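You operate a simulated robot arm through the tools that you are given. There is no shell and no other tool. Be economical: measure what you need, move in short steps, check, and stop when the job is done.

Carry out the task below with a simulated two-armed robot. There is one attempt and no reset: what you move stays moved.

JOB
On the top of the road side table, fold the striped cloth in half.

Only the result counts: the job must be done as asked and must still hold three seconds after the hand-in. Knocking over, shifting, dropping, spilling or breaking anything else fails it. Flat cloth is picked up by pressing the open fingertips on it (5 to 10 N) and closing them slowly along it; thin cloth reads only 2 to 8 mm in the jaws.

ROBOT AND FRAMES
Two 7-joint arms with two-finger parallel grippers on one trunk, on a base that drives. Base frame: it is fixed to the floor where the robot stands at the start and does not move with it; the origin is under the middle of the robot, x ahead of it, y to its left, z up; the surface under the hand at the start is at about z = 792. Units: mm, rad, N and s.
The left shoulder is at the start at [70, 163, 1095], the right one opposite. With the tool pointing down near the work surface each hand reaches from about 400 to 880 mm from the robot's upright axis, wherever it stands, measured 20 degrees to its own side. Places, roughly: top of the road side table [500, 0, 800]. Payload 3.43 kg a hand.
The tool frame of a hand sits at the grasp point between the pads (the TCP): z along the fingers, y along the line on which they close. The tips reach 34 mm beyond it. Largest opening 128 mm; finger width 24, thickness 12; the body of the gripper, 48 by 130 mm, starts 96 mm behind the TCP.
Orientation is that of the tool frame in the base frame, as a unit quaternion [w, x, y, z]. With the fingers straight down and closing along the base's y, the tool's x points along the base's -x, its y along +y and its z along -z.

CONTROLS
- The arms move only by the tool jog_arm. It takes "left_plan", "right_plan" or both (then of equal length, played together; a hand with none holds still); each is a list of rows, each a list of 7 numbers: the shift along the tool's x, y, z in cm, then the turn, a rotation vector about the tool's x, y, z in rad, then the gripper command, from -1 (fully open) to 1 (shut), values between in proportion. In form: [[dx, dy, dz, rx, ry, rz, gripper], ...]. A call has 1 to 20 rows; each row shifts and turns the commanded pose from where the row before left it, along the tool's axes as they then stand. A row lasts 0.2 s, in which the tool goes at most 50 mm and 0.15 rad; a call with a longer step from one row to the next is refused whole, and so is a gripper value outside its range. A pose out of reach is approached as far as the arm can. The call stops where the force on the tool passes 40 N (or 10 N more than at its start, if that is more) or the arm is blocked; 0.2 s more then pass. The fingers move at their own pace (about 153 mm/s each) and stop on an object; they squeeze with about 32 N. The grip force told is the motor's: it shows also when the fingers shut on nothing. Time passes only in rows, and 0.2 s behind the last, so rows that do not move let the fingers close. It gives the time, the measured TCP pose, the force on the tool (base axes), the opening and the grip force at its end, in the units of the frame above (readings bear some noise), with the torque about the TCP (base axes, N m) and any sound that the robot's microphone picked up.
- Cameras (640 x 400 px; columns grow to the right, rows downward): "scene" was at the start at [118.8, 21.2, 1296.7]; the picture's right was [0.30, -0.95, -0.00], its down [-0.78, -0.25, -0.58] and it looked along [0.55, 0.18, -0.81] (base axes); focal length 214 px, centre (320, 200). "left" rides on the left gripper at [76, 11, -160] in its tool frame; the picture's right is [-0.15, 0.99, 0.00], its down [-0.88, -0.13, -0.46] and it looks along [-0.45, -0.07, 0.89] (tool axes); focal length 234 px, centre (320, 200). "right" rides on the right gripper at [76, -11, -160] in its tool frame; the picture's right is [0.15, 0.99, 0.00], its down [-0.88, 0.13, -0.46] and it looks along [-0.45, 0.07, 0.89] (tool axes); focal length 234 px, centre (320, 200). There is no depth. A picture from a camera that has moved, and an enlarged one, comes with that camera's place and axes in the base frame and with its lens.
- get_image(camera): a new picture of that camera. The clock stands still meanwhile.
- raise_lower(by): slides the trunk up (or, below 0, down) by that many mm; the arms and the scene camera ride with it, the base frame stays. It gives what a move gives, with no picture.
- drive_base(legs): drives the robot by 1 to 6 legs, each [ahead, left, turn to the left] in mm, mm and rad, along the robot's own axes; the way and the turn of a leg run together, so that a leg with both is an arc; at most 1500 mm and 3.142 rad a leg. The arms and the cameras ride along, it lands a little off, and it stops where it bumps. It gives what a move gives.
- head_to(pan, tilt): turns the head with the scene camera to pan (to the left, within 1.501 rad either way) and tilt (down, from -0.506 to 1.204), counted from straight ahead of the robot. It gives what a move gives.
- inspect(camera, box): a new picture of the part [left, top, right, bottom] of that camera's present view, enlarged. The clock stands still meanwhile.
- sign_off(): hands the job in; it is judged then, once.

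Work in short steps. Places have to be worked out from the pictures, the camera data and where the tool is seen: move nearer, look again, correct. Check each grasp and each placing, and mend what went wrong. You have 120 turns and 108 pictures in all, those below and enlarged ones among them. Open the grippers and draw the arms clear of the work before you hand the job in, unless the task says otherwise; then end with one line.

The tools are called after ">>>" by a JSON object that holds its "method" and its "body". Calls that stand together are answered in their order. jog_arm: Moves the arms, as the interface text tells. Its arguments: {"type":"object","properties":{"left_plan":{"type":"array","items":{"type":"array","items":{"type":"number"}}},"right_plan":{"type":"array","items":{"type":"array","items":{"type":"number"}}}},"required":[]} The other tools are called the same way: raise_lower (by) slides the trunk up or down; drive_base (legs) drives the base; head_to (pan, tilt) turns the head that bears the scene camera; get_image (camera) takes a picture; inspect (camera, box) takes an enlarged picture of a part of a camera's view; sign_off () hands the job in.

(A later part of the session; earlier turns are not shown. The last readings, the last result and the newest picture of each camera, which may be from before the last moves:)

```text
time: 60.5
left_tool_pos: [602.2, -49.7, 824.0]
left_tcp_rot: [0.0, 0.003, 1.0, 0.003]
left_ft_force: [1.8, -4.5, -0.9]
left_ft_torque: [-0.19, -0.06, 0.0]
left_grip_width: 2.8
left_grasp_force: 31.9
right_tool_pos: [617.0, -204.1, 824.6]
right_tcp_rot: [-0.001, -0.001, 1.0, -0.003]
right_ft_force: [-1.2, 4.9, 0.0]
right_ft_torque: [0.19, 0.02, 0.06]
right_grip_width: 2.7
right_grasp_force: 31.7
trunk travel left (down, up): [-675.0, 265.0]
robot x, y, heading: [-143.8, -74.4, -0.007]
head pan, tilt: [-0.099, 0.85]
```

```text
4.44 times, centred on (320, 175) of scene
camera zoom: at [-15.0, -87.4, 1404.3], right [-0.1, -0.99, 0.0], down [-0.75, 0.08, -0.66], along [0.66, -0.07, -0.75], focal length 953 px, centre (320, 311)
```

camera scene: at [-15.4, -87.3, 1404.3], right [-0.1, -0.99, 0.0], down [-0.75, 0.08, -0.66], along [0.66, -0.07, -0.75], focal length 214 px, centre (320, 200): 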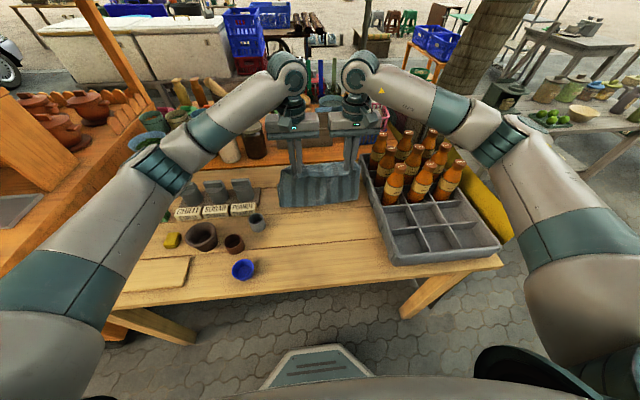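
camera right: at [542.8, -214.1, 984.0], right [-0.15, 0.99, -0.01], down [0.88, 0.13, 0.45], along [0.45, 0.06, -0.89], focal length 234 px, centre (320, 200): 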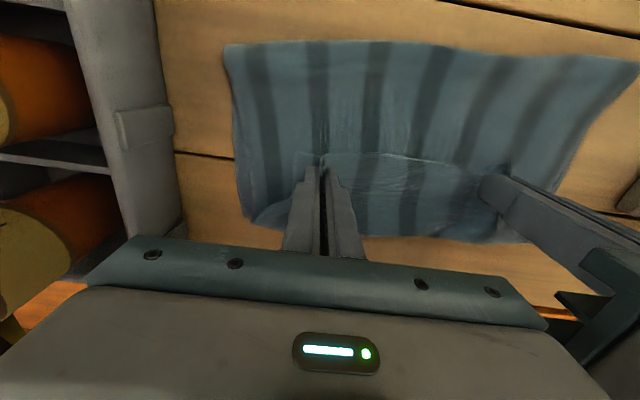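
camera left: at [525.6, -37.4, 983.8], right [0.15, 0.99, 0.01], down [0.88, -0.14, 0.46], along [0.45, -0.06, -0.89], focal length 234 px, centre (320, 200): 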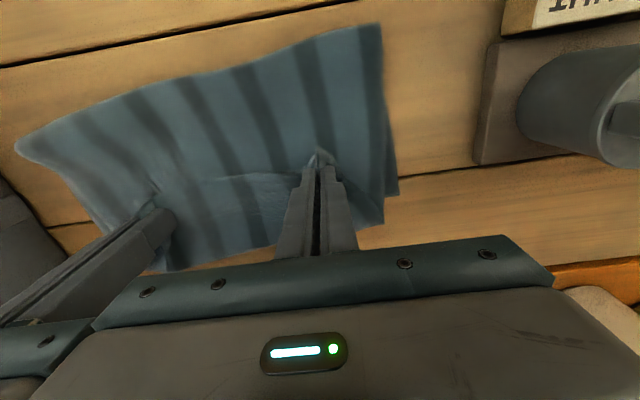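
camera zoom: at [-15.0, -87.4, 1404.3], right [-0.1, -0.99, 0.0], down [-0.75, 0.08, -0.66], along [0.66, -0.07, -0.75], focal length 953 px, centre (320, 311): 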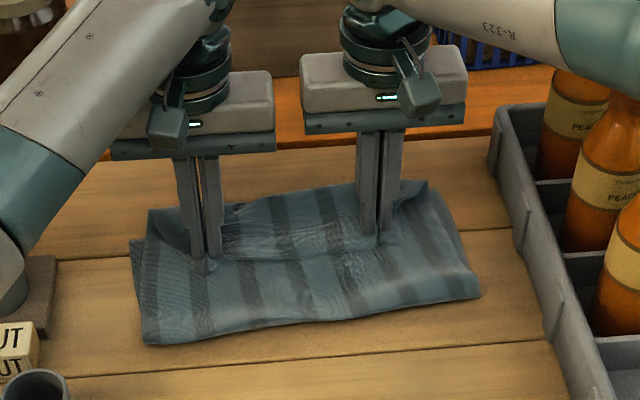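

The zooms show the held strip stayed face-up and folded back on itself (the edge points at the robot), because there is slack and the bend is too far forward. I'll carry the edge back to the start, lay the cloth flat, and fold again on a lower path, ending taut.

>>> {"method": "jog_arm", "body": {"left_plan": [[1.0, 0, -2.5, 0, 0, 0, 1], [2.0, 0, -3, 0, 0, 0, 1], [3.6, 0, -0.5, 0, 0, 0, 1], [3.6, 0, 0, 0, 0, 0, 1], [3.6, 0, 0, 0, 0, 0, 1], [3.6, 0, 0, 0, 0, 0, 1], [3.6, 0, 0, 0, 0, 0, 1], [3.6, 0, 1.0, 0, 0, 0, 1], [3.0, 0, 1.5, 0, 0, 0, 1], [2, 0, 1.5, 0, 0, 0, 1], [0, 0, 0, 0, 0, 0, 1]], "right_plan": [[1.0, 0, -2.5, 0, 0, 0, 1], [2.0, 0, -3, 0, 0, 0, 1], [3.6, 0, -0.5, 0, 0, 0, 1], [3.6, 0, 0, 0, 0, 0, 1], [3.6, 0, 0, 0, 0, 0, 1], [3.6, 0, 0, 0, 0, 0, 1], [3.6, 0, 0, 0, 0, 0, 1], [3.6, 0, 1.0, 0, 0, 0, 1], [3.0, 0, 1.5, 0, 0, 0, 1], [1.5, 0, 1.5, 0, 0, 0, 1], [0, 0, 0, 0, 0, 0, 1]]}}

>>> {"method": "inspect", "body": {"camera": "scene", "box": [220, 130, 420, 270]}}

>>> {"method": "get_image", "body": {"camera": "right"}}

>>> {"method": "get_image", "body": {"camera": "left"}}

```text
time: 62.9
left_tool_pos: [302.0, -46.6, 842.0]
left_tcp_rot: [0.0, 0.003, 1.0, 0.003]
left_ft_force: [2.1, -11.3, 0.5]
left_ft_torque: [-0.43, -0.07, -0.09]
left_grip_width: 2.8
left_grasp_force: 31.8
right_tool_pos: [326.6, -202.5, 848.3]
right_tcp_rot: [-0.002, -0.001, 1.0, -0.003]
right_ft_force: [-2.3, 12.1, -0.3]
right_ft_torque: [0.4, 0.09, 0.13]
right_grip_width: 2.4
right_grasp_force: 32.4
trunk travel left (down, up): [-675.0, 265.0]
robot x, y, heading: [-141.5, -80.9, -0.008]
head pan, tilt: [-0.099, 0.85]
```

```text
2.86 times, centred on (320, 200) of scene
camera zoom: at [-14.5, -87.5, 1404.2], right [-0.1, -0.99, 0.0], down [-0.75, 0.08, -0.66], along [0.66, -0.07, -0.75], focal length 613 px, centre (320, 200)
```

zoom: 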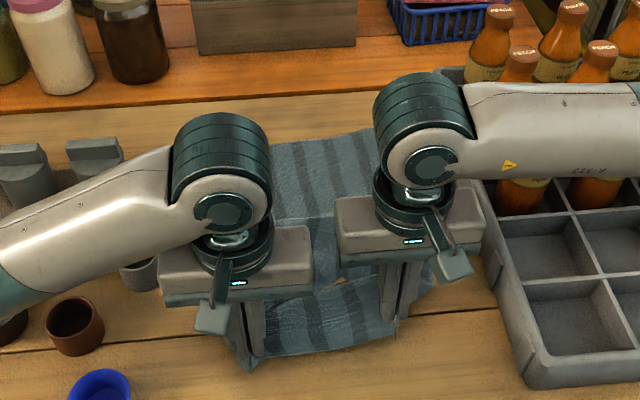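

```text
50 pictures are left
camera right: at [251.2, -213.1, 1007.2], right [-0.15, 0.99, 0.0], down [0.88, 0.13, 0.45], along [0.45, 0.06, -0.89], focal length 234 px, centre (320, 200)
```

right: 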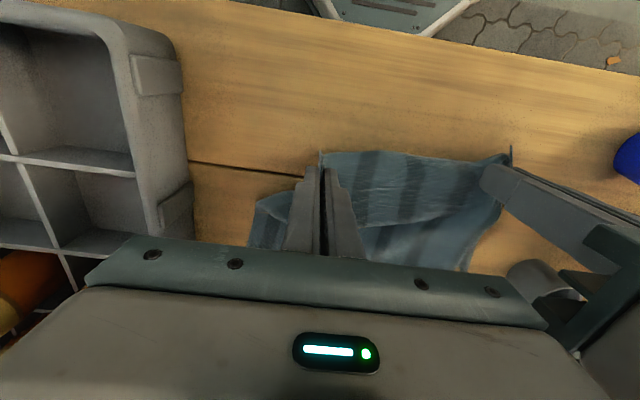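

```text
49 pictures are left
camera left: at [227.0, -34.9, 1002.5], right [0.15, 0.99, 0.01], down [0.88, -0.14, 0.46], along [0.45, -0.06, -0.89], focal length 234 px, centre (320, 200)
```

left: 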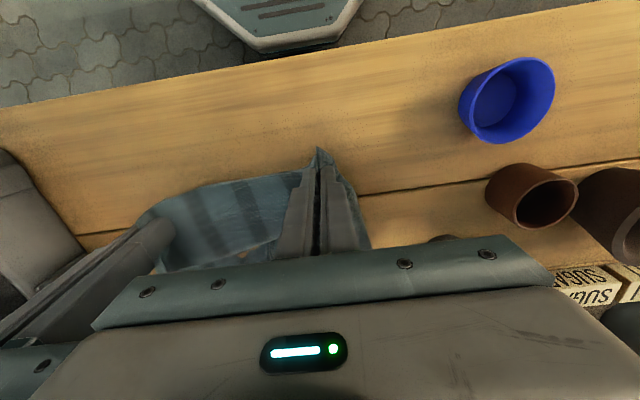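

The far edge stayed put (≈ 673 right, ≈ 640 left). I pull the near edge back further and lower it, watching for tension along x.

>>> {"method": "jog_arm", "body": {"left_plan": [[1.0, -0.2, 0.6, 0, 0, 0, 1], [1.0, 0, 0.6, 0, 0, 0, 1], [0.8, 0, 0.4, 0, 0, 0, 1], [0, 0, 0, 0, 0, 0, 1], [0, 0, 0, 0, 0, 0, 1]], "right_plan": [[1.0, 0, 0.8, 0, 0, 0, 1], [1.0, 0, 0.8, 0, 0, 0, 1], [1.0, 0, 0.6, 0, 0, 0, 1], [0, 0, 0, 0, 0, 0, 1], [0, 0, 0, 0, 0, 0, 1]]}}

>>> {"method": "jog_arm", "body": {"left_plan": [[0.6, 0, 0, 0, 0, 0, 1], [0, 0, 0, 0, 0, 0, 1]], "right_plan": [[0.6, 0, 0, 0, 0, 0, 1], [0, 0, 0, 0, 0, 0, 1]]}}

>>> {"method": "inspect", "body": {"camera": "scene", "box": [220, 130, 420, 270]}}

```text
time: 64.1
left_tool_pos: [275.8, -48.6, 826.0]
left_tcp_rot: [0.0, 0.002, 1.0, 0.004]
left_ft_force: [1.7, -10.3, -0.1]
left_ft_torque: [-0.37, -0.05, -0.08]
left_grip_width: 2.7
left_grasp_force: 32.0
right_tool_pos: [295.4, -205.4, 826.8]
right_tcp_rot: [-0.001, -0.001, 1.0, -0.003]
right_ft_force: [-1.6, 9.8, 0.7]
right_ft_torque: [0.37, 0.04, 0.14]
right_grip_width: 2.7
right_grasp_force: 32.2
trunk travel left (down, up): [-675.0, 265.0]
robot x, y, heading: [-142.6, -75.5, -0.002]
head pan, tilt: [-0.099, 0.85]
```

```text
time: 64.7
left_tool_pos: [269.8, -49.7, 826.0]
left_tcp_rot: [0.0, 0.003, 1.0, 0.004]
left_ft_force: [0.9, -9.9, 0.2]
left_ft_torque: [-0.34, -0.05, -0.04]
left_grip_width: 2.8
left_grasp_force: 32.0
right_tool_pos: [290.2, -204.6, 825.7]
right_tcp_rot: [-0.001, -0.001, 1.0, -0.003]
right_ft_force: [-1.4, 9.3, 0.0]
right_ft_torque: [0.34, 0.05, 0.11]
right_grip_width: 2.8
right_grasp_force: 32.2
trunk travel left (down, up): [-675.0, 265.0]
robot x, y, heading: [-141.1, -76.1, -0.007]
head pan, tilt: [-0.099, 0.85]
```

```text
2.86 times, centred on (320, 200) of scene
camera zoom: at [-14.5, -87.3, 1404.2], right [-0.1, -0.99, 0.0], down [-0.75, 0.08, -0.66], along [0.66, -0.07, -0.75], focal length 613 px, centre (320, 200)
```

zoom: 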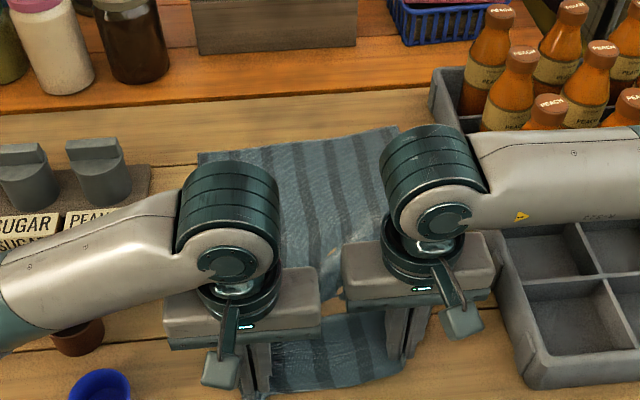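

The cloth lies nearly flat again; far edge from (643,21) to (669,−278), hands centred on it. I refold on a low path with the tips about 60 mm above the table, going to where the top layer should just be taut.

>>> {"method": "jog_arm", "body": {"left_plan": [[-2, 0, -1.6, 0, 0, 0, 1], [-3.0, 0, -1.4, 0, 0, 0, 1], [-3.3, 0, -1.2, 0, 0, 0, 1], [-3.5, 0, -0.8, 0, 0, 0, 1], [-3.5, 0, 0, 0, 0, 0, 1], [-3.5, 0, 0, 0, 0, 0, 1], [-3.5, 0, 0, 0, 0, 0, 1], [-3.5, 0, 0, 0, 0, 0, 1], [-3.5, 0, 0, 0, 0, 0, 1], [-3.2, 0, 0, 0, 0, 0, 1], [-3.0, 0, 0, 0, 0, 0, 1], [0, 0, 0, 0, 0, 0, 1]], "right_plan": [[-2, 0, -1.6, 0, 0, 0, 1], [-3.0, 0, -1.4, 0, 0, 0, 1], [-3.3, 0, -1.2, 0, 0, 0, 1], [-3.5, 0, -0.8, 0, 0, 0, 1], [-3.5, 0, 0, 0, 0, 0, 1], [-3.5, 0, 0, 0, 0, 0, 1], [-3.5, 0, 0, 0, 0, 0, 1], [-3.5, 0, 0, 0, 0, 0, 1], [-3.5, 0, 0, 0, 0, 0, 1], [-3.2, 0, 0, 0, 0, 0, 1], [-3.0, 0, 0, 0, 0, 0, 1], [0, 0, 0, 0, 0, 0, 1]]}}

>>> {"method": "inspect", "body": {"camera": "scene", "box": [240, 110, 400, 230]}}

>>> {"method": "get_image", "body": {"camera": "right"}}

>>> {"method": "get_image", "body": {"camera": "left"}}

```text
time: 67.3
left_tool_pos: [627.4, -54.2, 875.7]
left_tcp_rot: [0.0, 0.004, 1.0, 0.004]
left_ft_force: [0.0, -0.3, 0.4]
left_ft_torque: [-0.02, 0.02, 0.0]
left_grip_width: 2.8
left_grasp_force: 32.8
right_tool_pos: [648.2, -203.6, 874.0]
right_tcp_rot: [-0.001, -0.001, 1.0, -0.003]
right_ft_force: [-0.9, 0.9, -0.7]
right_ft_torque: [0.06, 0.01, 0.01]
right_grip_width: 2.8
right_grasp_force: 31.8
trunk travel left (down, up): [-675.0, 265.0]
robot x, y, heading: [-138.1, -75.8, -0.007]
head pan, tilt: [-0.099, 0.85]
```

```text
3.33 times, centred on (320, 170) of scene
camera zoom: at [-15.1, -87.4, 1404.3], right [-0.1, -0.99, 0.0], down [-0.75, 0.08, -0.66], along [0.66, -0.07, -0.75], focal length 715 px, centre (320, 300)
```

zoom: 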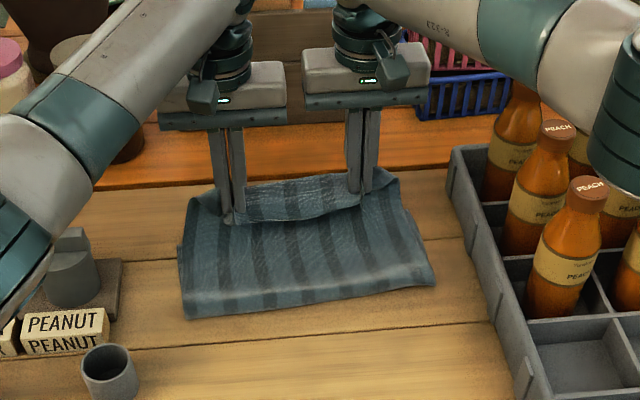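

```text
46 pictures are left
camera right: at [573.8, -214.3, 1033.9], right [-0.15, 0.99, -0.01], down [0.88, 0.13, 0.45], along [0.45, 0.06, -0.89], focal length 234 px, centre (320, 200)
```

right: 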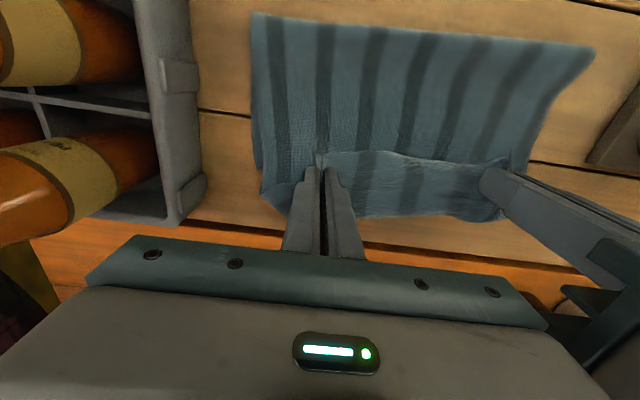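

```text
45 pictures are left
camera left: at [551.1, -41.0, 1036.1], right [0.15, 0.99, 0.01], down [0.88, -0.14, 0.46], along [0.45, -0.06, -0.89], focal length 234 px, centre (320, 200)
```

left: 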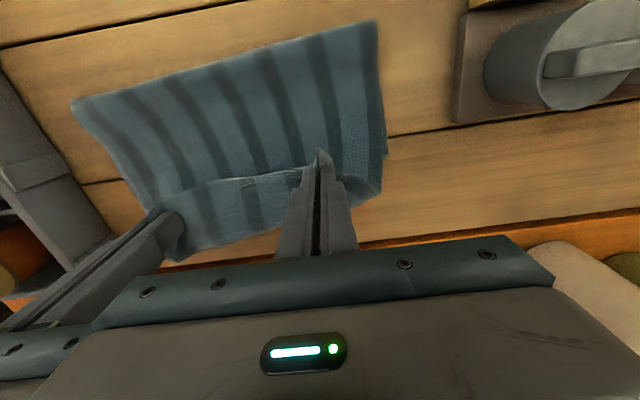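

Because the fingers point straight down, the held strip leaves the grip face-up and loops, so the cloth's bend stays too far forward. New plan: pull the edge forward until the loop unrolls and release. Then regrip the top layer's edge from above, now facing the right way, and pull it back to align, which pushes the bend to the middle. I drive forward 95 mm with the edge held.

>>> {"method": "drive_base", "body": {"legs": [[95, 0, 0]]}}

>>> {"method": "inspect", "body": {"camera": "scene", "box": [220, 90, 420, 240]}}

>>> {"method": "get_image", "body": {"camera": "right"}}

>>> {"method": "get_image", "body": {"camera": "left"}}

```text
time: 68.5
left_tool_pos: [723.6, -52.4, 875.6]
left_tcp_rot: [0.0, 0.003, 1.0, 0.003]
left_ft_force: [0.0, -1.0, 0.3]
left_ft_torque: [-0.03, -0.01, -0.01]
left_grip_width: 2.8
left_grasp_force: 32.8
right_tool_pos: [743.9, -203.3, 874.3]
right_tcp_rot: [-0.001, -0.001, 1.0, -0.003]
right_ft_force: [-0.1, 0.1, -0.7]
right_ft_torque: [-0.02, 0.01, 0.03]
right_grip_width: 2.6
right_grasp_force: 31.8
trunk travel left (down, up): [-675.0, 265.0]
robot x, y, heading: [-42.8, -81.4, -0.006]
head pan, tilt: [-0.099, 0.85]
```

```text
2.67 times, centred on (320, 165) of scene
camera zoom: at [81.9, -87.6, 1404.2], right [-0.1, -0.99, 0.0], down [-0.75, 0.08, -0.66], along [0.66, -0.07, -0.75], focal length 572 px, centre (320, 293)
```

zoom: 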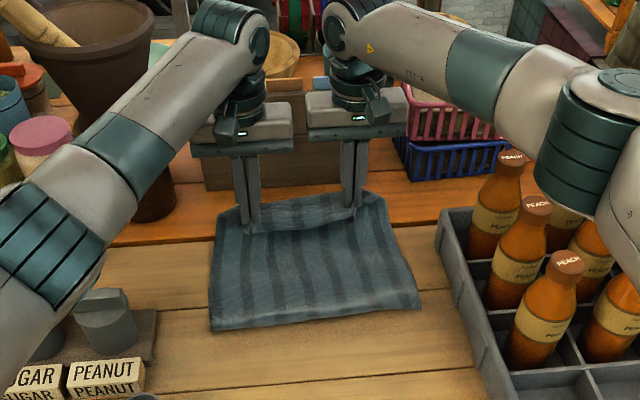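

```text
43 pictures are left
camera right: at [670.5, -213.9, 1033.5], right [-0.15, 0.99, -0.01], down [0.88, 0.14, 0.45], along [0.45, 0.06, -0.89], focal length 234 px, centre (320, 200)
```

right: 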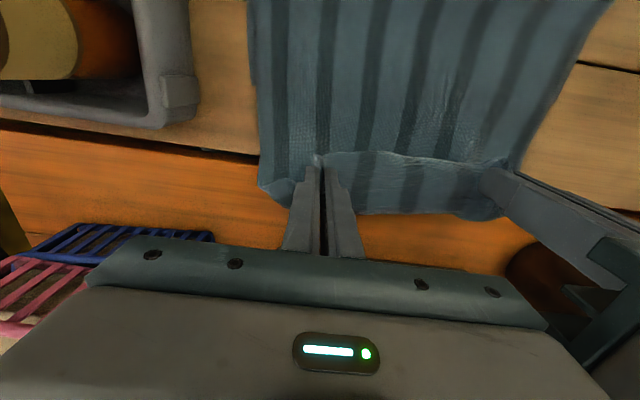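

```text
42 pictures are left
camera left: at [647.6, -40.6, 1035.7], right [0.15, 0.99, 0.01], down [0.88, -0.14, 0.45], along [0.45, -0.06, -0.89], focal length 234 px, centre (320, 200)
```

left: 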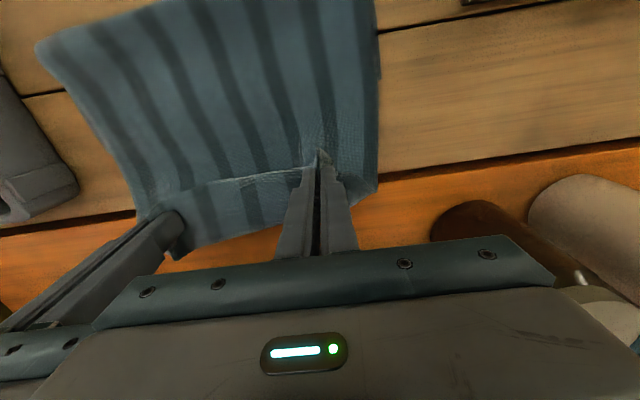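

The cloth is nearly unrolled, apart from a short face-up hem at the grips. I pull 20 mm further and lower to tighten that bend, then check.

>>> {"method": "jog_arm", "body": {"left_plan": [[-1, 0, 1, 0, 0, 0, 1], [-1, 0, 1, 0, 0, 0, 1], [0, 0, 1, 0, 0, 0, 1], [0, 0, 0, 0, 0, 0, 1]], "right_plan": [[-1, 0, 1, 0, 0, 0, 1], [-1, 0, 1, 0, 0, 0, 1], [0, 0, 1, 0, 0, 0, 1], [0, 0, 0, 0, 0, 0, 1]]}}

>>> {"method": "inspect", "body": {"camera": "right", "box": [220, 100, 540, 270]}}

>>> {"method": "inspect", "body": {"camera": "scene", "box": [260, 120, 380, 220]}}

```text
time: 69.5
left_tool_pos: [744.8, -51.2, 845.9]
left_tcp_rot: [0.0, 0.003, 1.0, 0.004]
left_ft_force: [0.0, 0.1, -0.3]
left_ft_torque: [-0.03, 0.03, 0.03]
left_grip_width: 2.7
left_grasp_force: 32.2
right_tool_pos: [765.3, -201.4, 843.9]
right_tcp_rot: [-0.001, -0.002, 1.0, -0.002]
right_ft_force: [-0.1, 0.7, 1.6]
right_ft_torque: [0.01, 0.03, 0.0]
right_grip_width: 2.7
right_grasp_force: 32.0
trunk travel left (down, up): [-675.0, 265.0]
robot x, y, heading: [-47.7, -79.6, -0.005]
head pan, tilt: [-0.099, 0.85]
```

```text
2.00 times, centred on (380, 185) of right
camera zoom: at [689.9, -212.2, 1003.5], right [-0.15, 0.99, -0.01], down [0.88, 0.14, 0.45], along [0.45, 0.06, -0.89], focal length 468 px, centre (200, 230)
```

zoom: 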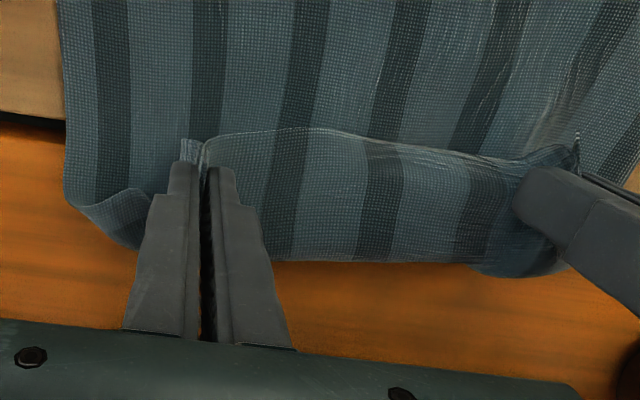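

```text
4.00 times, centred on (320, 170) of scene
camera zoom: at [81.3, -87.6, 1404.2], right [-0.1, -0.99, 0.0], down [-0.75, 0.08, -0.66], along [0.66, -0.07, -0.75], focal length 858 px, centre (320, 320)
```

zoom: 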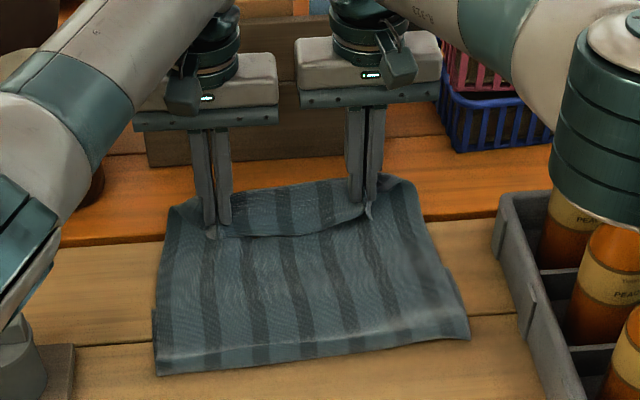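

The hem remains as a springy loop. I release here, lift clear, and see how far it springs open.

>>> {"method": "jog_arm", "body": {"left_plan": [[0, 0, 0, 0, 0, 0, 0.3], [0, 0, 0, 0, 0, 0, 0.3], [0, 0, -2, 0, 0, 0, 0.3], [0, 0, -4, 0, 0, 0, 0.3], [0, 0, -4, 0, 0, 0, 0.3], [0, 0, 0, 0, 0, 0, 0.3]], "right_plan": [[0, 0, 0, 0, 0, 0, 0.3], [0, 0, 0, 0, 0, 0, 0.3], [0, 0, -2, 0, 0, 0, 0.3], [0, 0, -4, 0, 0, 0, 0.3], [0, 0, -4, 0, 0, 0, 0.3], [0, 0, 0, 0, 0, 0, 0.3]]}}

>>> {"method": "inspect", "body": {"camera": "right", "box": [200, 60, 560, 280]}}

>>> {"method": "inspect", "body": {"camera": "scene", "box": [260, 120, 380, 220]}}

```text
time: 70.9
left_tool_pos: [745.2, -52.3, 944.3]
left_tcp_rot: [0.0, 0.003, 1.0, 0.003]
left_ft_force: [0.1, -0.6, 0.0]
left_ft_torque: [-0.03, -0.03, 0.0]
left_grip_width: 44.8
left_grasp_force: 0.1
right_tool_pos: [766.3, -204.2, 943.7]
right_tcp_rot: [-0.001, -0.001, 1.0, -0.002]
right_ft_force: [0.2, -0.4, -1.0]
right_ft_torque: [-0.04, -0.01, -0.03]
right_grip_width: 44.8
right_grasp_force: 0.0
trunk travel left (down, up): [-675.0, 265.0]
robot x, y, heading: [-44.8, -76.8, -0.004]
head pan, tilt: [-0.099, 0.85]
```

```text
1.78 times, centred on (380, 170) of right
camera zoom: at [691.7, -212.8, 1102.9], right [-0.15, 0.99, -0.01], down [0.88, 0.14, 0.45], along [0.45, 0.06, -0.89], focal length 416 px, centre (213, 253)
```

zoom: 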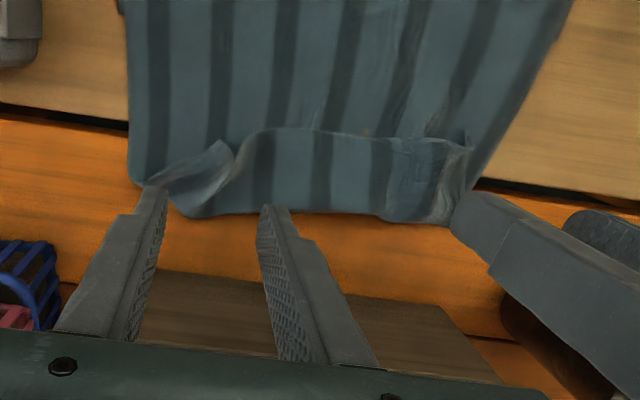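

```text
4.00 times, centred on (320, 170) of scene
camera zoom: at [82.6, -87.5, 1404.0], right [-0.1, -0.99, 0.0], down [-0.75, 0.08, -0.66], along [0.66, -0.07, -0.75], focal length 858 px, centre (320, 320)
```

zoom: 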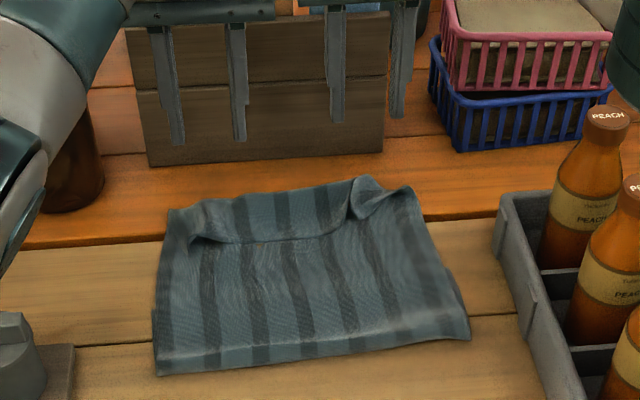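

The corners sprang flat, but the middle hem (about 60 mm wide, y −195…−20) is still flipped back with its edge at x≈735. I'll rake it forward with the fingertips: drive forward 55 mm for reach, then put the half-open fingers just behind the hem's edge.

>>> {"method": "drive_base", "body": {"legs": [[55, 0, 0]]}}

>>> {"method": "jog_arm", "body": {"left_plan": [[3, 0.3, 0, 0, 0, 0, 0.45], [3, 0.4, 0, 0, 0, 0, 0.45], [3.5, 0.5, 1, 0, 0, 0, 0.45], [0, 0, 4, 0, 0, 0, 0.45], [0, 0, 3, 0, 0, 0, 0.45], [0, 0, 1.5, 0, 0, 0, 0.45], [0, 0, 0, 0, 0, 0, 0.45]], "right_plan": [[3.3, 0.8, 0, 0, 0, 0, 0.45], [3.3, 0.8, 0, 0, 0, 0, 0.45], [4.0, 0.9, 1, 0, 0, 0, 0.45], [0, 0, 4, 0, 0, 0, 0.45], [0, 0, 3, 0, 0, 0, 0.45], [0, 0, 1.5, 0, 0, 0, 0.45], [0, 0, 0, 0, 0, 0, 0.45]]}}

>>> {"method": "get_image", "body": {"camera": "right"}}

>>> {"method": "get_image", "body": {"camera": "left"}}

>>> {"method": "inspect", "body": {"camera": "scene", "box": [240, 130, 400, 240]}}

```text
time: 71.8
left_tool_pos: [797.8, -52.0, 947.5]
left_tcp_rot: [0.002, 0.003, 1.0, 0.004]
left_ft_force: [0.4, 0.1, -0.9]
left_ft_torque: [0.03, -0.02, -0.02]
left_grip_width: 44.7
left_grasp_force: 0.0
right_tool_pos: [820.3, -201.6, 945.2]
right_tcp_rot: [0.0, -0.002, 1.0, -0.003]
right_ft_force: [-0.7, -0.2, -0.5]
right_ft_torque: [-0.03, -0.01, 0.0]
right_grip_width: 44.6
right_grasp_force: 0.1
trunk travel left (down, up): [-675.0, 265.0]
robot x, y, heading: [10.3, -79.1, 0.003]
head pan, tilt: [-0.099, 0.85]
```

```text
time: 73.4
left_tool_pos: [705.1, -39.0, 850.1]
left_tcp_rot: [0.0, 0.002, 1.0, 0.002]
left_ft_force: [-0.8, 0.8, -0.3]
left_ft_torque: [0.01, -0.01, 0.01]
left_grip_width: 35.3
left_grasp_force: 0.1
right_tool_pos: [711.6, -178.5, 848.5]
right_tcp_rot: [-0.001, -0.002, 1.0, -0.002]
right_ft_force: [0.3, 0.2, 0.0]
right_ft_torque: [0.03, 0.04, -0.03]
right_grip_width: 35.3
right_grasp_force: 0.2
trunk travel left (down, up): [-675.0, 265.0]
robot x, y, heading: [8.4, -75.6, -0.004]
head pan, tilt: [-0.099, 0.85]
```

```text
37 pictures are left
camera right: at [637.3, -188.1, 1006.7], right [-0.15, 0.99, -0.01], down [0.88, 0.14, 0.45], along [0.45, 0.06, -0.89], focal length 234 px, centre (320, 200)
```

right: 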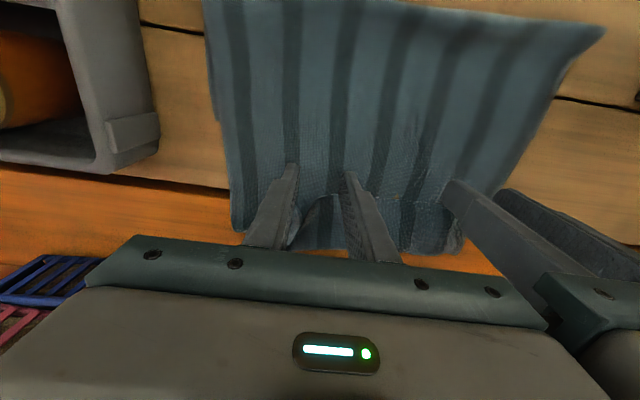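

```text
36 pictures are left
camera left: at [629.6, -26.6, 1010.4], right [0.15, 0.99, 0.01], down [0.88, -0.14, 0.46], along [0.45, -0.06, -0.89], focal length 234 px, centre (320, 200)
```

left: 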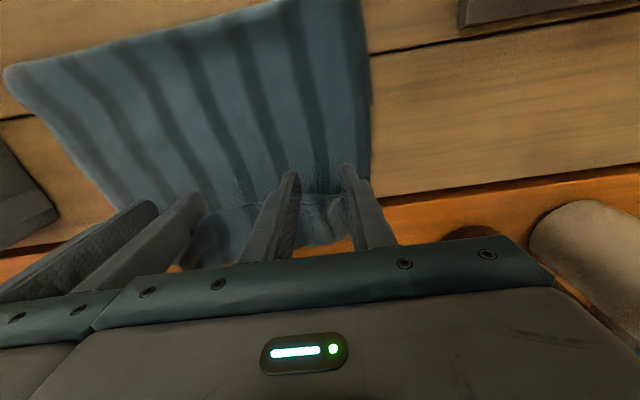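

```text
3.64 times, centred on (320, 185) of scene
camera zoom: at [136.0, -87.7, 1404.2], right [-0.1, -0.99, 0.0], down [-0.75, 0.08, -0.66], along [0.66, -0.07, -0.75], focal length 780 px, centre (320, 254)
```

zoom: 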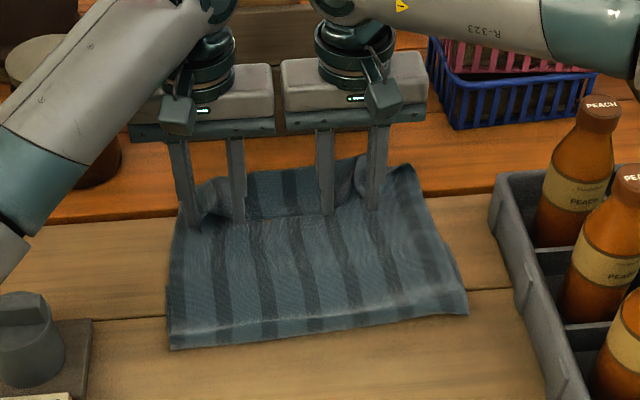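

Fingers stand just behind the hem edge. I lower to a few mm above the top layer and rake forward 95 mm.

>>> {"method": "jog_arm", "body": {"left_plan": [[0, 0, 2, 0, 0, 0, 0.45], [0, 0, 0.7, 0, 0, 0, 0.45], [-1.5, 0, 0, 0, 0, 0, 0.45], [-1.5, 0, 0, 0, 0, 0, 0.45], [-1.5, 0, 0, 0, 0, 0, 0.45], [-1.5, 0, 0, 0, 0, 0, 0.45], [-1.5, 0, 0, 0, 0, 0, 0.45], [-1.5, 0, 0, 0, 0, 0, 0.45], [0, 0, 0, 0, 0, 0, 0.45]], "right_plan": [[0, 0, 2, 0, 0, 0, 0.45], [0, 0, 0.6, 0, 0, 0, 0.45], [-1.5, 0, 0, 0, 0, 0, 0.45], [-1.5, 0, 0, 0, 0, 0, 0.45], [-1.5, 0, 0, 0, 0, 0, 0.45], [-1.5, 0, 0, 0, 0, 0, 0.45], [-1.5, 0, 0, 0, 0, 0, 0.45], [-1.5, 0, 0, 0, 0, 0, 0.45], [0, 0, 0, 0, 0, 0, 0.45]]}}

>>> {"method": "get_image", "body": {"camera": "right"}}

>>> {"method": "inspect", "body": {"camera": "scene", "box": [240, 130, 400, 240]}}

```text
time: 75.4
left_tool_pos: [794.8, -38.6, 824.4]
left_tcp_rot: [0.002, 0.003, 1.0, 0.004]
left_ft_force: [-0.3, -0.7, -0.1]
left_ft_torque: [0.02, -0.05, 0.0]
left_grip_width: 35.1
left_grasp_force: 0.0
right_tool_pos: [802.3, -178.1, 824.2]
right_tcp_rot: [-0.001, -0.002, 1.0, -0.003]
right_ft_force: [0.7, 0.4, 0.0]
right_ft_torque: [-0.01, -0.01, -0.03]
right_grip_width: 35.3
right_grasp_force: 0.2
trunk travel left (down, up): [-675.0, 265.0]
robot x, y, heading: [7.6, -76.4, -0.003]
head pan, tilt: [-0.099, 0.85]
```

```text
34 pictures are left
camera right: at [727.6, -188.5, 983.3], right [-0.15, 0.99, -0.01], down [0.88, 0.14, 0.45], along [0.45, 0.06, -0.89], focal length 234 px, centre (320, 200)
```

right: 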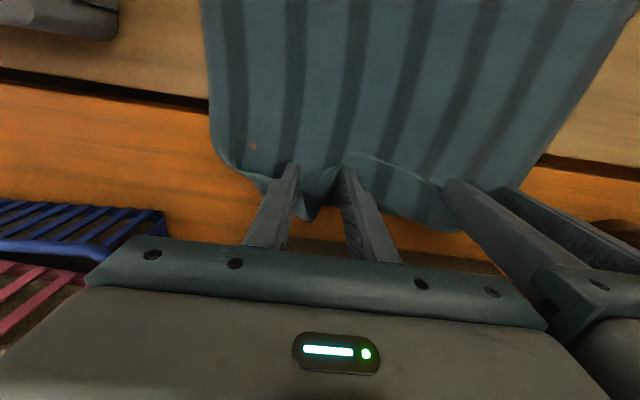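

```text
3.64 times, centred on (320, 185) of scene
camera zoom: at [135.6, -87.8, 1404.2], right [-0.1, -0.99, 0.0], down [-0.75, 0.08, -0.66], along [0.66, -0.07, -0.75], focal length 780 px, centre (320, 254)
```

zoom: 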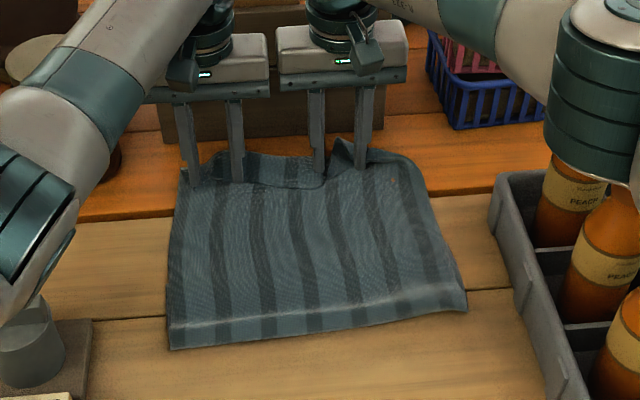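

The hem is being pushed over. I go 12 mm further, then lift straight up and look.

>>> {"method": "jog_arm", "body": {"left_plan": [[-1.2, 0, 0, 0, 0, 0, 0.45], [0, 0, 0, 0, 0, 0, 0.45], [-0.5, 0, -2, 0, 0, 0, 0.45], [0, 0, -4, 0, 0, 0, 0.45], [0, 0, -4, 0, 0, 0, 0.45], [0, 0, 0, 0, 0, 0, 0.45]], "right_plan": [[-1.2, 0, 0, 0, 0, 0, 0.45], [0, 0, 0, 0, 0, 0, 0.45], [-0.5, 0, -2, 0, 0, 0, 0.45], [0, 0, -4, 0, 0, 0, 0.45], [0, 0, -4, 0, 0, 0, 0.45], [0, 0, 0, 0, 0, 0, 0.45]]}}

>>> {"method": "get_image", "body": {"camera": "right"}}

>>> {"method": "inspect", "body": {"camera": "scene", "box": [240, 130, 400, 240]}}

```text
time: 76.8
left_tool_pos: [810.7, -39.1, 923.6]
left_tcp_rot: [0.0, 0.002, 1.0, 0.004]
left_ft_force: [0.0, -0.3, -0.2]
left_ft_torque: [0.02, -0.02, -0.02]
left_grip_width: 35.1
left_grasp_force: 0.1
right_tool_pos: [821.8, -177.3, 924.0]
right_tcp_rot: [-0.001, -0.002, 1.0, -0.002]
right_ft_force: [0.3, 0.2, -0.2]
right_ft_torque: [-0.03, -0.02, 0.01]
right_grip_width: 35.4
right_grasp_force: 0.1
trunk travel left (down, up): [-675.0, 265.0]
robot x, y, heading: [5.4, -82.6, -0.001]
head pan, tilt: [-0.099, 0.85]
```

```text
32 pictures are left
camera right: at [747.1, -188.1, 1083.1], right [-0.15, 0.99, 0.0], down [0.88, 0.14, 0.45], along [0.45, 0.06, -0.89], focal length 234 px, centre (320, 200)
```

right: 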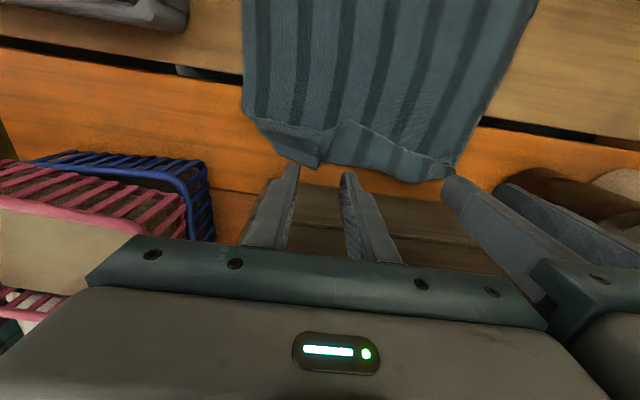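

```text
3.64 times, centred on (320, 185) of scene
camera zoom: at [136.9, -87.9, 1404.1], right [-0.1, -0.99, 0.0], down [-0.75, 0.08, -0.66], along [0.66, -0.07, -0.75], focal length 780 px, centre (320, 254)
```

zoom: 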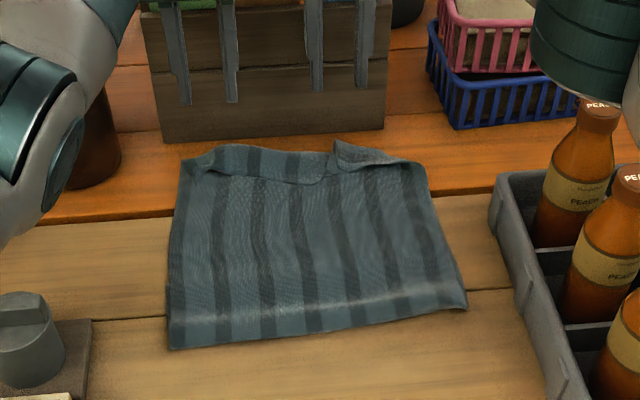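

The right part of the hem has unrolled, but the top edge is now far forward (x≈ 800–850, near the box). I'll press the fingertips near the bend (x≈608) and drag toward the robot, which either slides the top layer back or shifts the whole cloth; both help.

>>> {"method": "jog_arm", "body": {"left_plan": [[4.1, -0.2, -0.5, 0, 0, 0, 1], [4.1, -0.2, 0, 0, 0, 0, 1], [4.1, -0.2, 0, 0, 0, 0, 1], [4.1, -0.2, 0, 0, 0, 0, 1], [4.0, -0.2, 0.5, 0, 0, 0, 1], [0, 0, 4, 0, 0, 0, 1], [0, 0, 4, 0, 0, 0, 1], [0, 0, 0, 0, 0, 0, 1]], "right_plan": [[4.2, -1, -0.5, 0, 0, 0, 1], [4.2, -1, 0, 0, 0, 0, 1], [4.2, -1, 0, 0, 0, 0, 1], [4.2, -1, 0, 0, 0, 0, 1], [4.2, -1, 0.5, 0, 0, 0, 1], [0, 0, 4, 0, 0, 0, 1], [0, 0, 4, 0, 0, 0, 1], [0, 0, 0, 0, 0, 0, 1]]}}

>>> {"method": "jog_arm", "body": {"left_plan": [[0, 0, 1, 0, 0, 0, 1], [0, 0, 0.8, 0, 0, 0, 1], [0, 0, 0.5, 0, 0, 0, 1], [0, 0, 0, 0, 0, 0, 1]], "right_plan": [[0, 0, 1, 0, 0, 0, 1], [0, 0, 0.8, 0, 0, 0, 1], [0, 0, 0.5, 0, 0, 0, 1], [0, 0, 0, 0, 0, 0, 1]]}}

>>> {"method": "inspect", "body": {"camera": "scene", "box": [240, 130, 400, 240]}}

```text
time: 78.6
left_tool_pos: [606.4, -50.1, 843.9]
left_tcp_rot: [0.002, 0.003, 1.0, 0.004]
left_ft_force: [-0.6, 0.1, 0.5]
left_ft_torque: [0.02, 0.0, 0.01]
left_grip_width: 0.0
left_grasp_force: 31.8
right_tool_pos: [611.2, -225.9, 842.9]
right_tcp_rot: [0.0, -0.003, 1.0, -0.003]
right_ft_force: [0.0, 0.0, -0.3]
right_ft_torque: [-0.06, 0.01, 0.04]
right_grip_width: 0.0
right_grasp_force: 31.9
trunk travel left (down, up): [-675.0, 265.0]
robot x, y, heading: [5.9, -78.4, -0.002]
head pan, tilt: [-0.099, 0.85]
```

```text
time: 79.6
left_tool_pos: [607.6, -47.7, 819.1]
left_tcp_rot: [0.0, 0.003, 1.0, 0.004]
left_ft_force: [-0.2, 0.6, -0.3]
left_ft_torque: [-0.02, 0.0, 0.01]
left_grip_width: 0.0
left_grasp_force: 31.9
right_tool_pos: [610.5, -227.3, 820.5]
right_tcp_rot: [0.0, -0.002, 1.0, -0.002]
right_ft_force: [0.4, 0.5, 0.9]
right_ft_torque: [-0.01, 0.0, -0.01]
right_grip_width: 0.0
right_grasp_force: 31.4
trunk travel left (down, up): [-675.0, 265.0]
robot x, y, heading: [8.8, -77.9, -0.004]
head pan, tilt: [-0.099, 0.85]
```

```text
3.64 times, centred on (320, 185) of scene
camera zoom: at [135.7, -87.7, 1404.2], right [-0.1, -0.99, 0.0], down [-0.75, 0.08, -0.66], along [0.66, -0.07, -0.75], focal length 780 px, centre (320, 254)
```

zoom: 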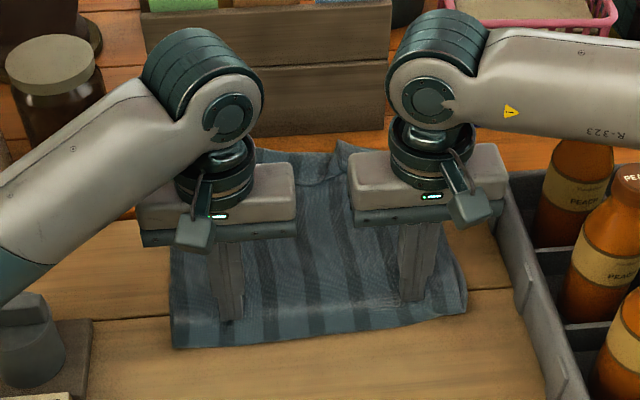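

Fingers are just above the bend zone. I press in small steps.

>>> {"method": "jog_arm", "body": {"left_plan": [[0, 0, 0.2, 0, 0, 0, 1], [0, 0, 0, 0, 0, 0, 1]], "right_plan": [[0, 0, 0.25, 0, 0, 0, 1], [0, 0, 0, 0, 0, 0, 1]]}}

>>> {"method": "jog_arm", "body": {"left_plan": [[0, 0, 0.15, 0, 0, 0, 1], [0, 0, 0, 0, 0, 0, 1]], "right_plan": [[0, 0, 0.15, 0, 0, 0, 1], [0, 0, 0, 0, 0, 0, 1]]}}

```text
time: 80.2
left_tool_pos: [607.8, -48.1, 817.5]
left_tcp_rot: [0.0, 0.003, 1.0, 0.004]
left_ft_force: [-0.2, 0.3, 0.0]
left_ft_torque: [-0.01, 0.01, -0.01]
left_grip_width: 0.0
left_grasp_force: 32.3
right_tool_pos: [610.7, -227.8, 818.5]
right_tcp_rot: [-0.001, -0.002, 1.0, -0.002]
right_ft_force: [-0.7, -0.2, 0.8]
right_ft_torque: [0.0, 0.0, 0.05]
right_grip_width: 0.1
right_grasp_force: 32.0
trunk travel left (down, up): [-675.0, 265.0]
robot x, y, heading: [7.8, -81.9, -0.003]
head pan, tilt: [-0.099, 0.85]
```

```text
time: 80.8
left_tool_pos: [607.0, -48.5, 816.5]
left_tcp_rot: [0.0, 0.003, 1.0, 0.003]
left_ft_force: [0.1, 0.6, -0.5]
left_ft_torque: [-0.01, -0.06, -0.02]
left_grip_width: 0.0
left_grasp_force: 32.4
right_tool_pos: [611.3, -227.4, 816.8]
right_tcp_rot: [0.0, -0.002, 1.0, -0.002]
right_ft_force: [0.8, 0.7, 1.7]
right_ft_torque: [0.0, 0.01, 0.0]
right_grip_width: 0.1
right_grasp_force: 32.0
trunk travel left (down, up): [-675.0, 265.0]
robot x, y, heading: [8.2, -80.9, 0.0]
head pan, tilt: [-0.099, 0.85]
```

A little more, then drag.

>>> {"method": "jog_arm", "body": {"left_plan": [[0, 0, 0.15, 0, 0, 0, 1], [0, 0, 0, 0, 0, 0, 1]], "right_plan": [[0, 0, 0.1, 0, 0, 0, 1], [0, 0, 0, 0, 0, 0, 1]]}}

>>> {"method": "jog_arm", "body": {"left_plan": [[0, 0, 0.1, 0, 0, 0, 1], [0, 0, 0, 0, 0, 0, 1]], "right_plan": [[0, 0, 0.08, 0, 0, 0, 1], [0, 0, 0, 0, 0, 0, 1]]}}

```text
time: 81.4
left_tool_pos: [606.4, -48.1, 817.5]
left_tcp_rot: [0.001, 0.002, 1.0, 0.003]
left_ft_force: [0.2, -0.7, 3.1]
left_ft_torque: [-0.04, -0.05, -0.02]
left_grip_width: 0.0
left_grasp_force: 31.9
right_tool_pos: [611.1, -228.2, 816.8]
right_tcp_rot: [0.0, -0.002, 1.0, -0.002]
right_ft_force: [1.0, 1.1, 7.6]
right_ft_torque: [-0.01, -0.01, 0.06]
right_grip_width: 0.0
right_grasp_force: 32.2
trunk travel left (down, up): [-675.0, 265.0]
robot x, y, heading: [8.6, -76.9, -0.005]
head pan, tilt: [-0.099, 0.85]
```

```text
time: 82.0
left_tool_pos: [605.8, -47.5, 816.8]
left_tcp_rot: [0.001, 0.003, 1.0, 0.002]
left_ft_force: [1.2, -1.0, 1.8]
left_ft_torque: [-0.01, -0.07, -0.02]
left_grip_width: 0.1
left_grasp_force: 31.7
right_tool_pos: [610.9, -227.2, 816.8]
right_tcp_rot: [0.002, -0.001, 1.0, -0.003]
right_ft_force: [2.5, 1.5, 17.4]
right_ft_torque: [-0.03, 0.03, 0.01]
right_grip_width: 0.2
right_grasp_force: 31.4
trunk travel left (down, up): [-675.0, 265.0]
robot x, y, heading: [7.1, -79.2, -0.004]
head pan, tilt: [-0.099, 0.85]
```

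Right is at 17 N and left needs a bit more; then I drag 60 mm toward the robot.

>>> {"method": "jog_arm", "body": {"left_plan": [[0, 0, 0.12, 0, 0, 0, 1], [0, 0, 0, 0, 0, 0, 1], [1, 0, 0, 0, 0, 0, 1], [1, 0, 0, 0, 0, 0, 1], [1, 0, 0, 0, 0, 0, 1], [1, 0, 0, 0, 0, 0, 1], [1, 0, 0, 0, 0, 0, 1], [1, 0, 0, 0, 0, 0, 1], [0, 0, 0, 0, 0, 0, 1]], "right_plan": [[0, 0, -0.03, 0, 0, 0, 1], [0, 0, 0, 0, 0, 0, 1], [1, 0, 0, 0, 0, 0, 1], [1, 0, 0, 0, 0, 0, 1], [1, 0, 0, 0, 0, 0, 1], [1, 0, 0, 0, 0, 0, 1], [1, 0, 0, 0, 0, 0, 1], [1, 0, 0, 0, 0, 0, 1], [0, 0, 0, 0, 0, 0, 1]]}}

>>> {"method": "inspect", "body": {"camera": "scene", "box": [240, 130, 400, 240]}}

```text
time: 84.0
left_tool_pos: [546.8, -47.3, 815.1]
left_tcp_rot: [0.002, 0.003, 1.0, 0.003]
left_ft_force: [8.4, -3.3, 34.7]
left_ft_torque: [-0.17, -0.33, 0.01]
left_grip_width: 0.0
left_grasp_force: 31.9
right_tool_pos: [545.4, -229.6, 816.5]
right_tcp_rot: [0.0, -0.002, 1.0, -0.003]
right_ft_force: [3.5, 4.5, 11.9]
right_ft_torque: [0.05, -0.06, -0.06]
right_grip_width: 0.2
right_grasp_force: 31.9
trunk travel left (down, up): [-675.0, 265.0]
robot x, y, heading: [9.3, -78.0, -0.001]
head pan, tilt: [-0.099, 0.85]
```

```text
3.64 times, centred on (320, 185) of scene
camera zoom: at [132.5, -87.5, 1404.8], right [-0.1, -0.99, 0.0], down [-0.75, 0.08, -0.66], along [0.66, -0.07, -0.75], focal length 780 px, centre (320, 254)
```

zoom: 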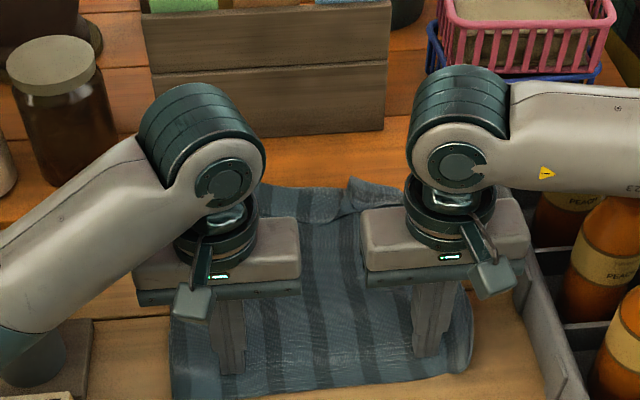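

The cloth follows the fingers well: the bend moved to about x=518 and the top edge to ≈790. I lift and look at the whole cloth.

>>> {"method": "jog_arm", "body": {"left_plan": [[0, 0, -2, 0, 0, 0, 1], [2, 2, -4, 0, 0, 0, 1], [4, 2, -4, 0, 0, 0, 1], [4, 2, -3, 0, 0, 0, 1], [0, 0, 0, 0, 0, 0, 1]], "right_plan": [[0, 0, -2, 0, 0, 0, 1], [2, 0, -4, 0, 0, 0, 1], [4, 0, -4, 0, 0, 0, 1], [4, 0, -3, 0, 0, 0, 1], [0, 0, 0, 0, 0, 0, 1]]}}

>>> {"method": "inspect", "body": {"camera": "scene", "box": [240, 130, 400, 240]}}

>>> {"method": "get_image", "body": {"camera": "right"}}

```text
refused: row 3 steps farther than a row can; nothing moved
```

```text
3.64 times, centred on (320, 185) of scene
camera zoom: at [132.5, -87.5, 1404.8], right [-0.1, -0.99, 0.0], down [-0.75, 0.08, -0.66], along [0.66, -0.07, -0.75], focal length 780 px, centre (320, 254)
```

zoom: 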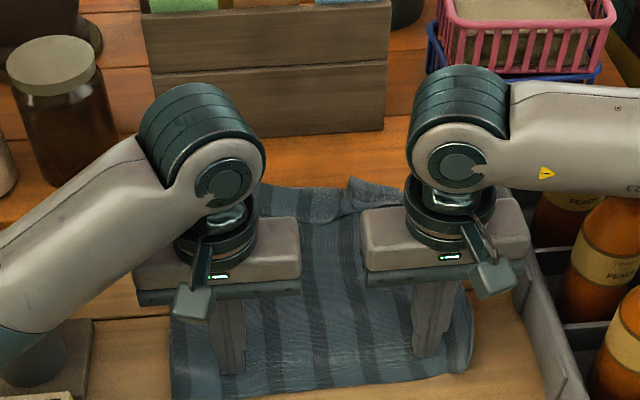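

```text
27 pictures are left
camera right: at [472.0, -240.3, 975.2], right [-0.15, 0.99, -0.01], down [0.88, 0.14, 0.46], along [0.45, 0.06, -0.89], focal length 234 px, centre (320, 200)
```

right: 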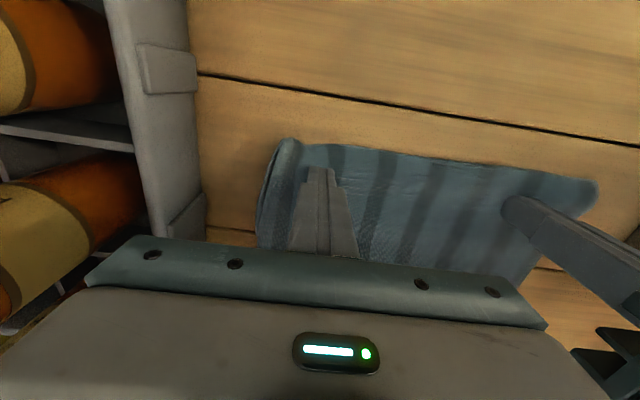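

I lift both hands high and spread them to get a clear view.

>>> {"method": "jog_arm", "body": {"left_plan": [[0, 0, -2, 0, 0, 0, 1], [0, 0, -4, 0, 0, 0, 1], [0, 0, -4.5, 0, 0, 0, 1], [0, 0, -4.5, 0, 0, 0, 1], [0, 0, -4.5, 0, 0, 0, 1], [0, 0, -4.5, 0, 0, 0, 1], [0, 4.5, 0, 0, 0, 0, 1], [0, 4.5, 0, 0, 0, 0, 1], [0, 4.5, 0, 0, 0, 0, 1], [0, 0, 0, 0, 0, 0, 1]], "right_plan": [[0, 0, -2, 0, 0, 0, 1], [0, 0, -4, 0, 0, 0, 1], [0, 0, -4.5, 0, 0, 0, 1], [0, 0, -4.5, 0, 0, 0, 1], [0, 0, -4.5, 0, 0, 0, 1], [0, 0, -4.5, 0, 0, 0, 1], [2, 0, -4, 0, 0, 0, 1], [3, -3, 0, 0, 0, 0, 1], [3, -3, 0, 0, 0, 0, 1], [0, 0, 0, 0, 0, 0, 1]]}}

>>> {"method": "inspect", "body": {"camera": "scene", "box": [240, 130, 400, 240]}}

>>> {"method": "get_image", "body": {"camera": "left"}}

```text
time: 86.2
left_tool_pos: [550.5, 86.6, 1054.1]
left_tcp_rot: [0.0, 0.003, 1.0, 0.003]
left_ft_force: [0.4, 0.8, -1.2]
left_ft_torque: [0.01, 0.0, 0.02]
left_grip_width: 0.0
left_grasp_force: 32.4
right_tool_pos: [468.7, -286.7, 1093.8]
right_tcp_rot: [-0.001, -0.001, 1.0, -0.003]
right_ft_force: [0.3, 0.1, -0.4]
right_ft_torque: [0.01, 0.02, 0.02]
right_grip_width: 0.0
right_grasp_force: 31.9
trunk travel left (down, up): [-675.0, 265.0]
robot x, y, heading: [8.2, -80.1, -0.002]
head pan, tilt: [-0.099, 0.85]
```

```text
3.64 times, centred on (320, 185) of scene
camera zoom: at [137.0, -87.4, 1404.1], right [-0.1, -0.99, 0.0], down [-0.75, 0.08, -0.66], along [0.66, -0.07, -0.75], focal length 780 px, centre (320, 254)
```

zoom: 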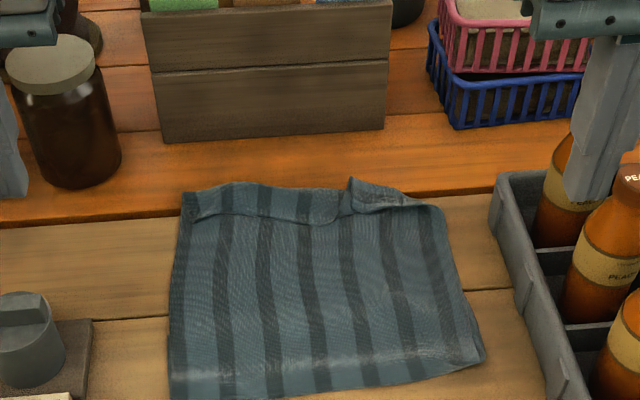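

```text
25 pictures are left
camera left: at [474.6, 98.2, 1215.3], right [0.15, 0.99, 0.01], down [0.88, -0.14, 0.45], along [0.45, -0.06, -0.89], focal length 234 px, centre (320, 200)
```

left: 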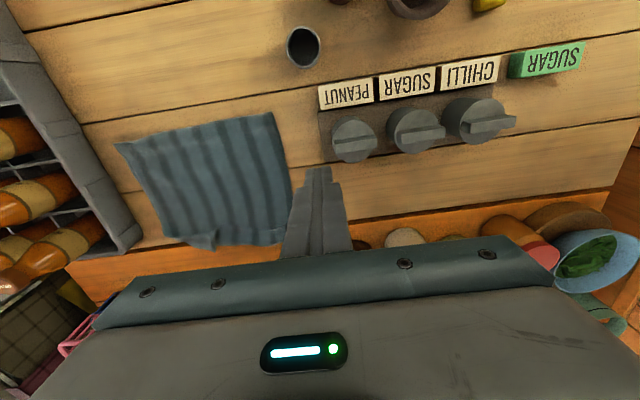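

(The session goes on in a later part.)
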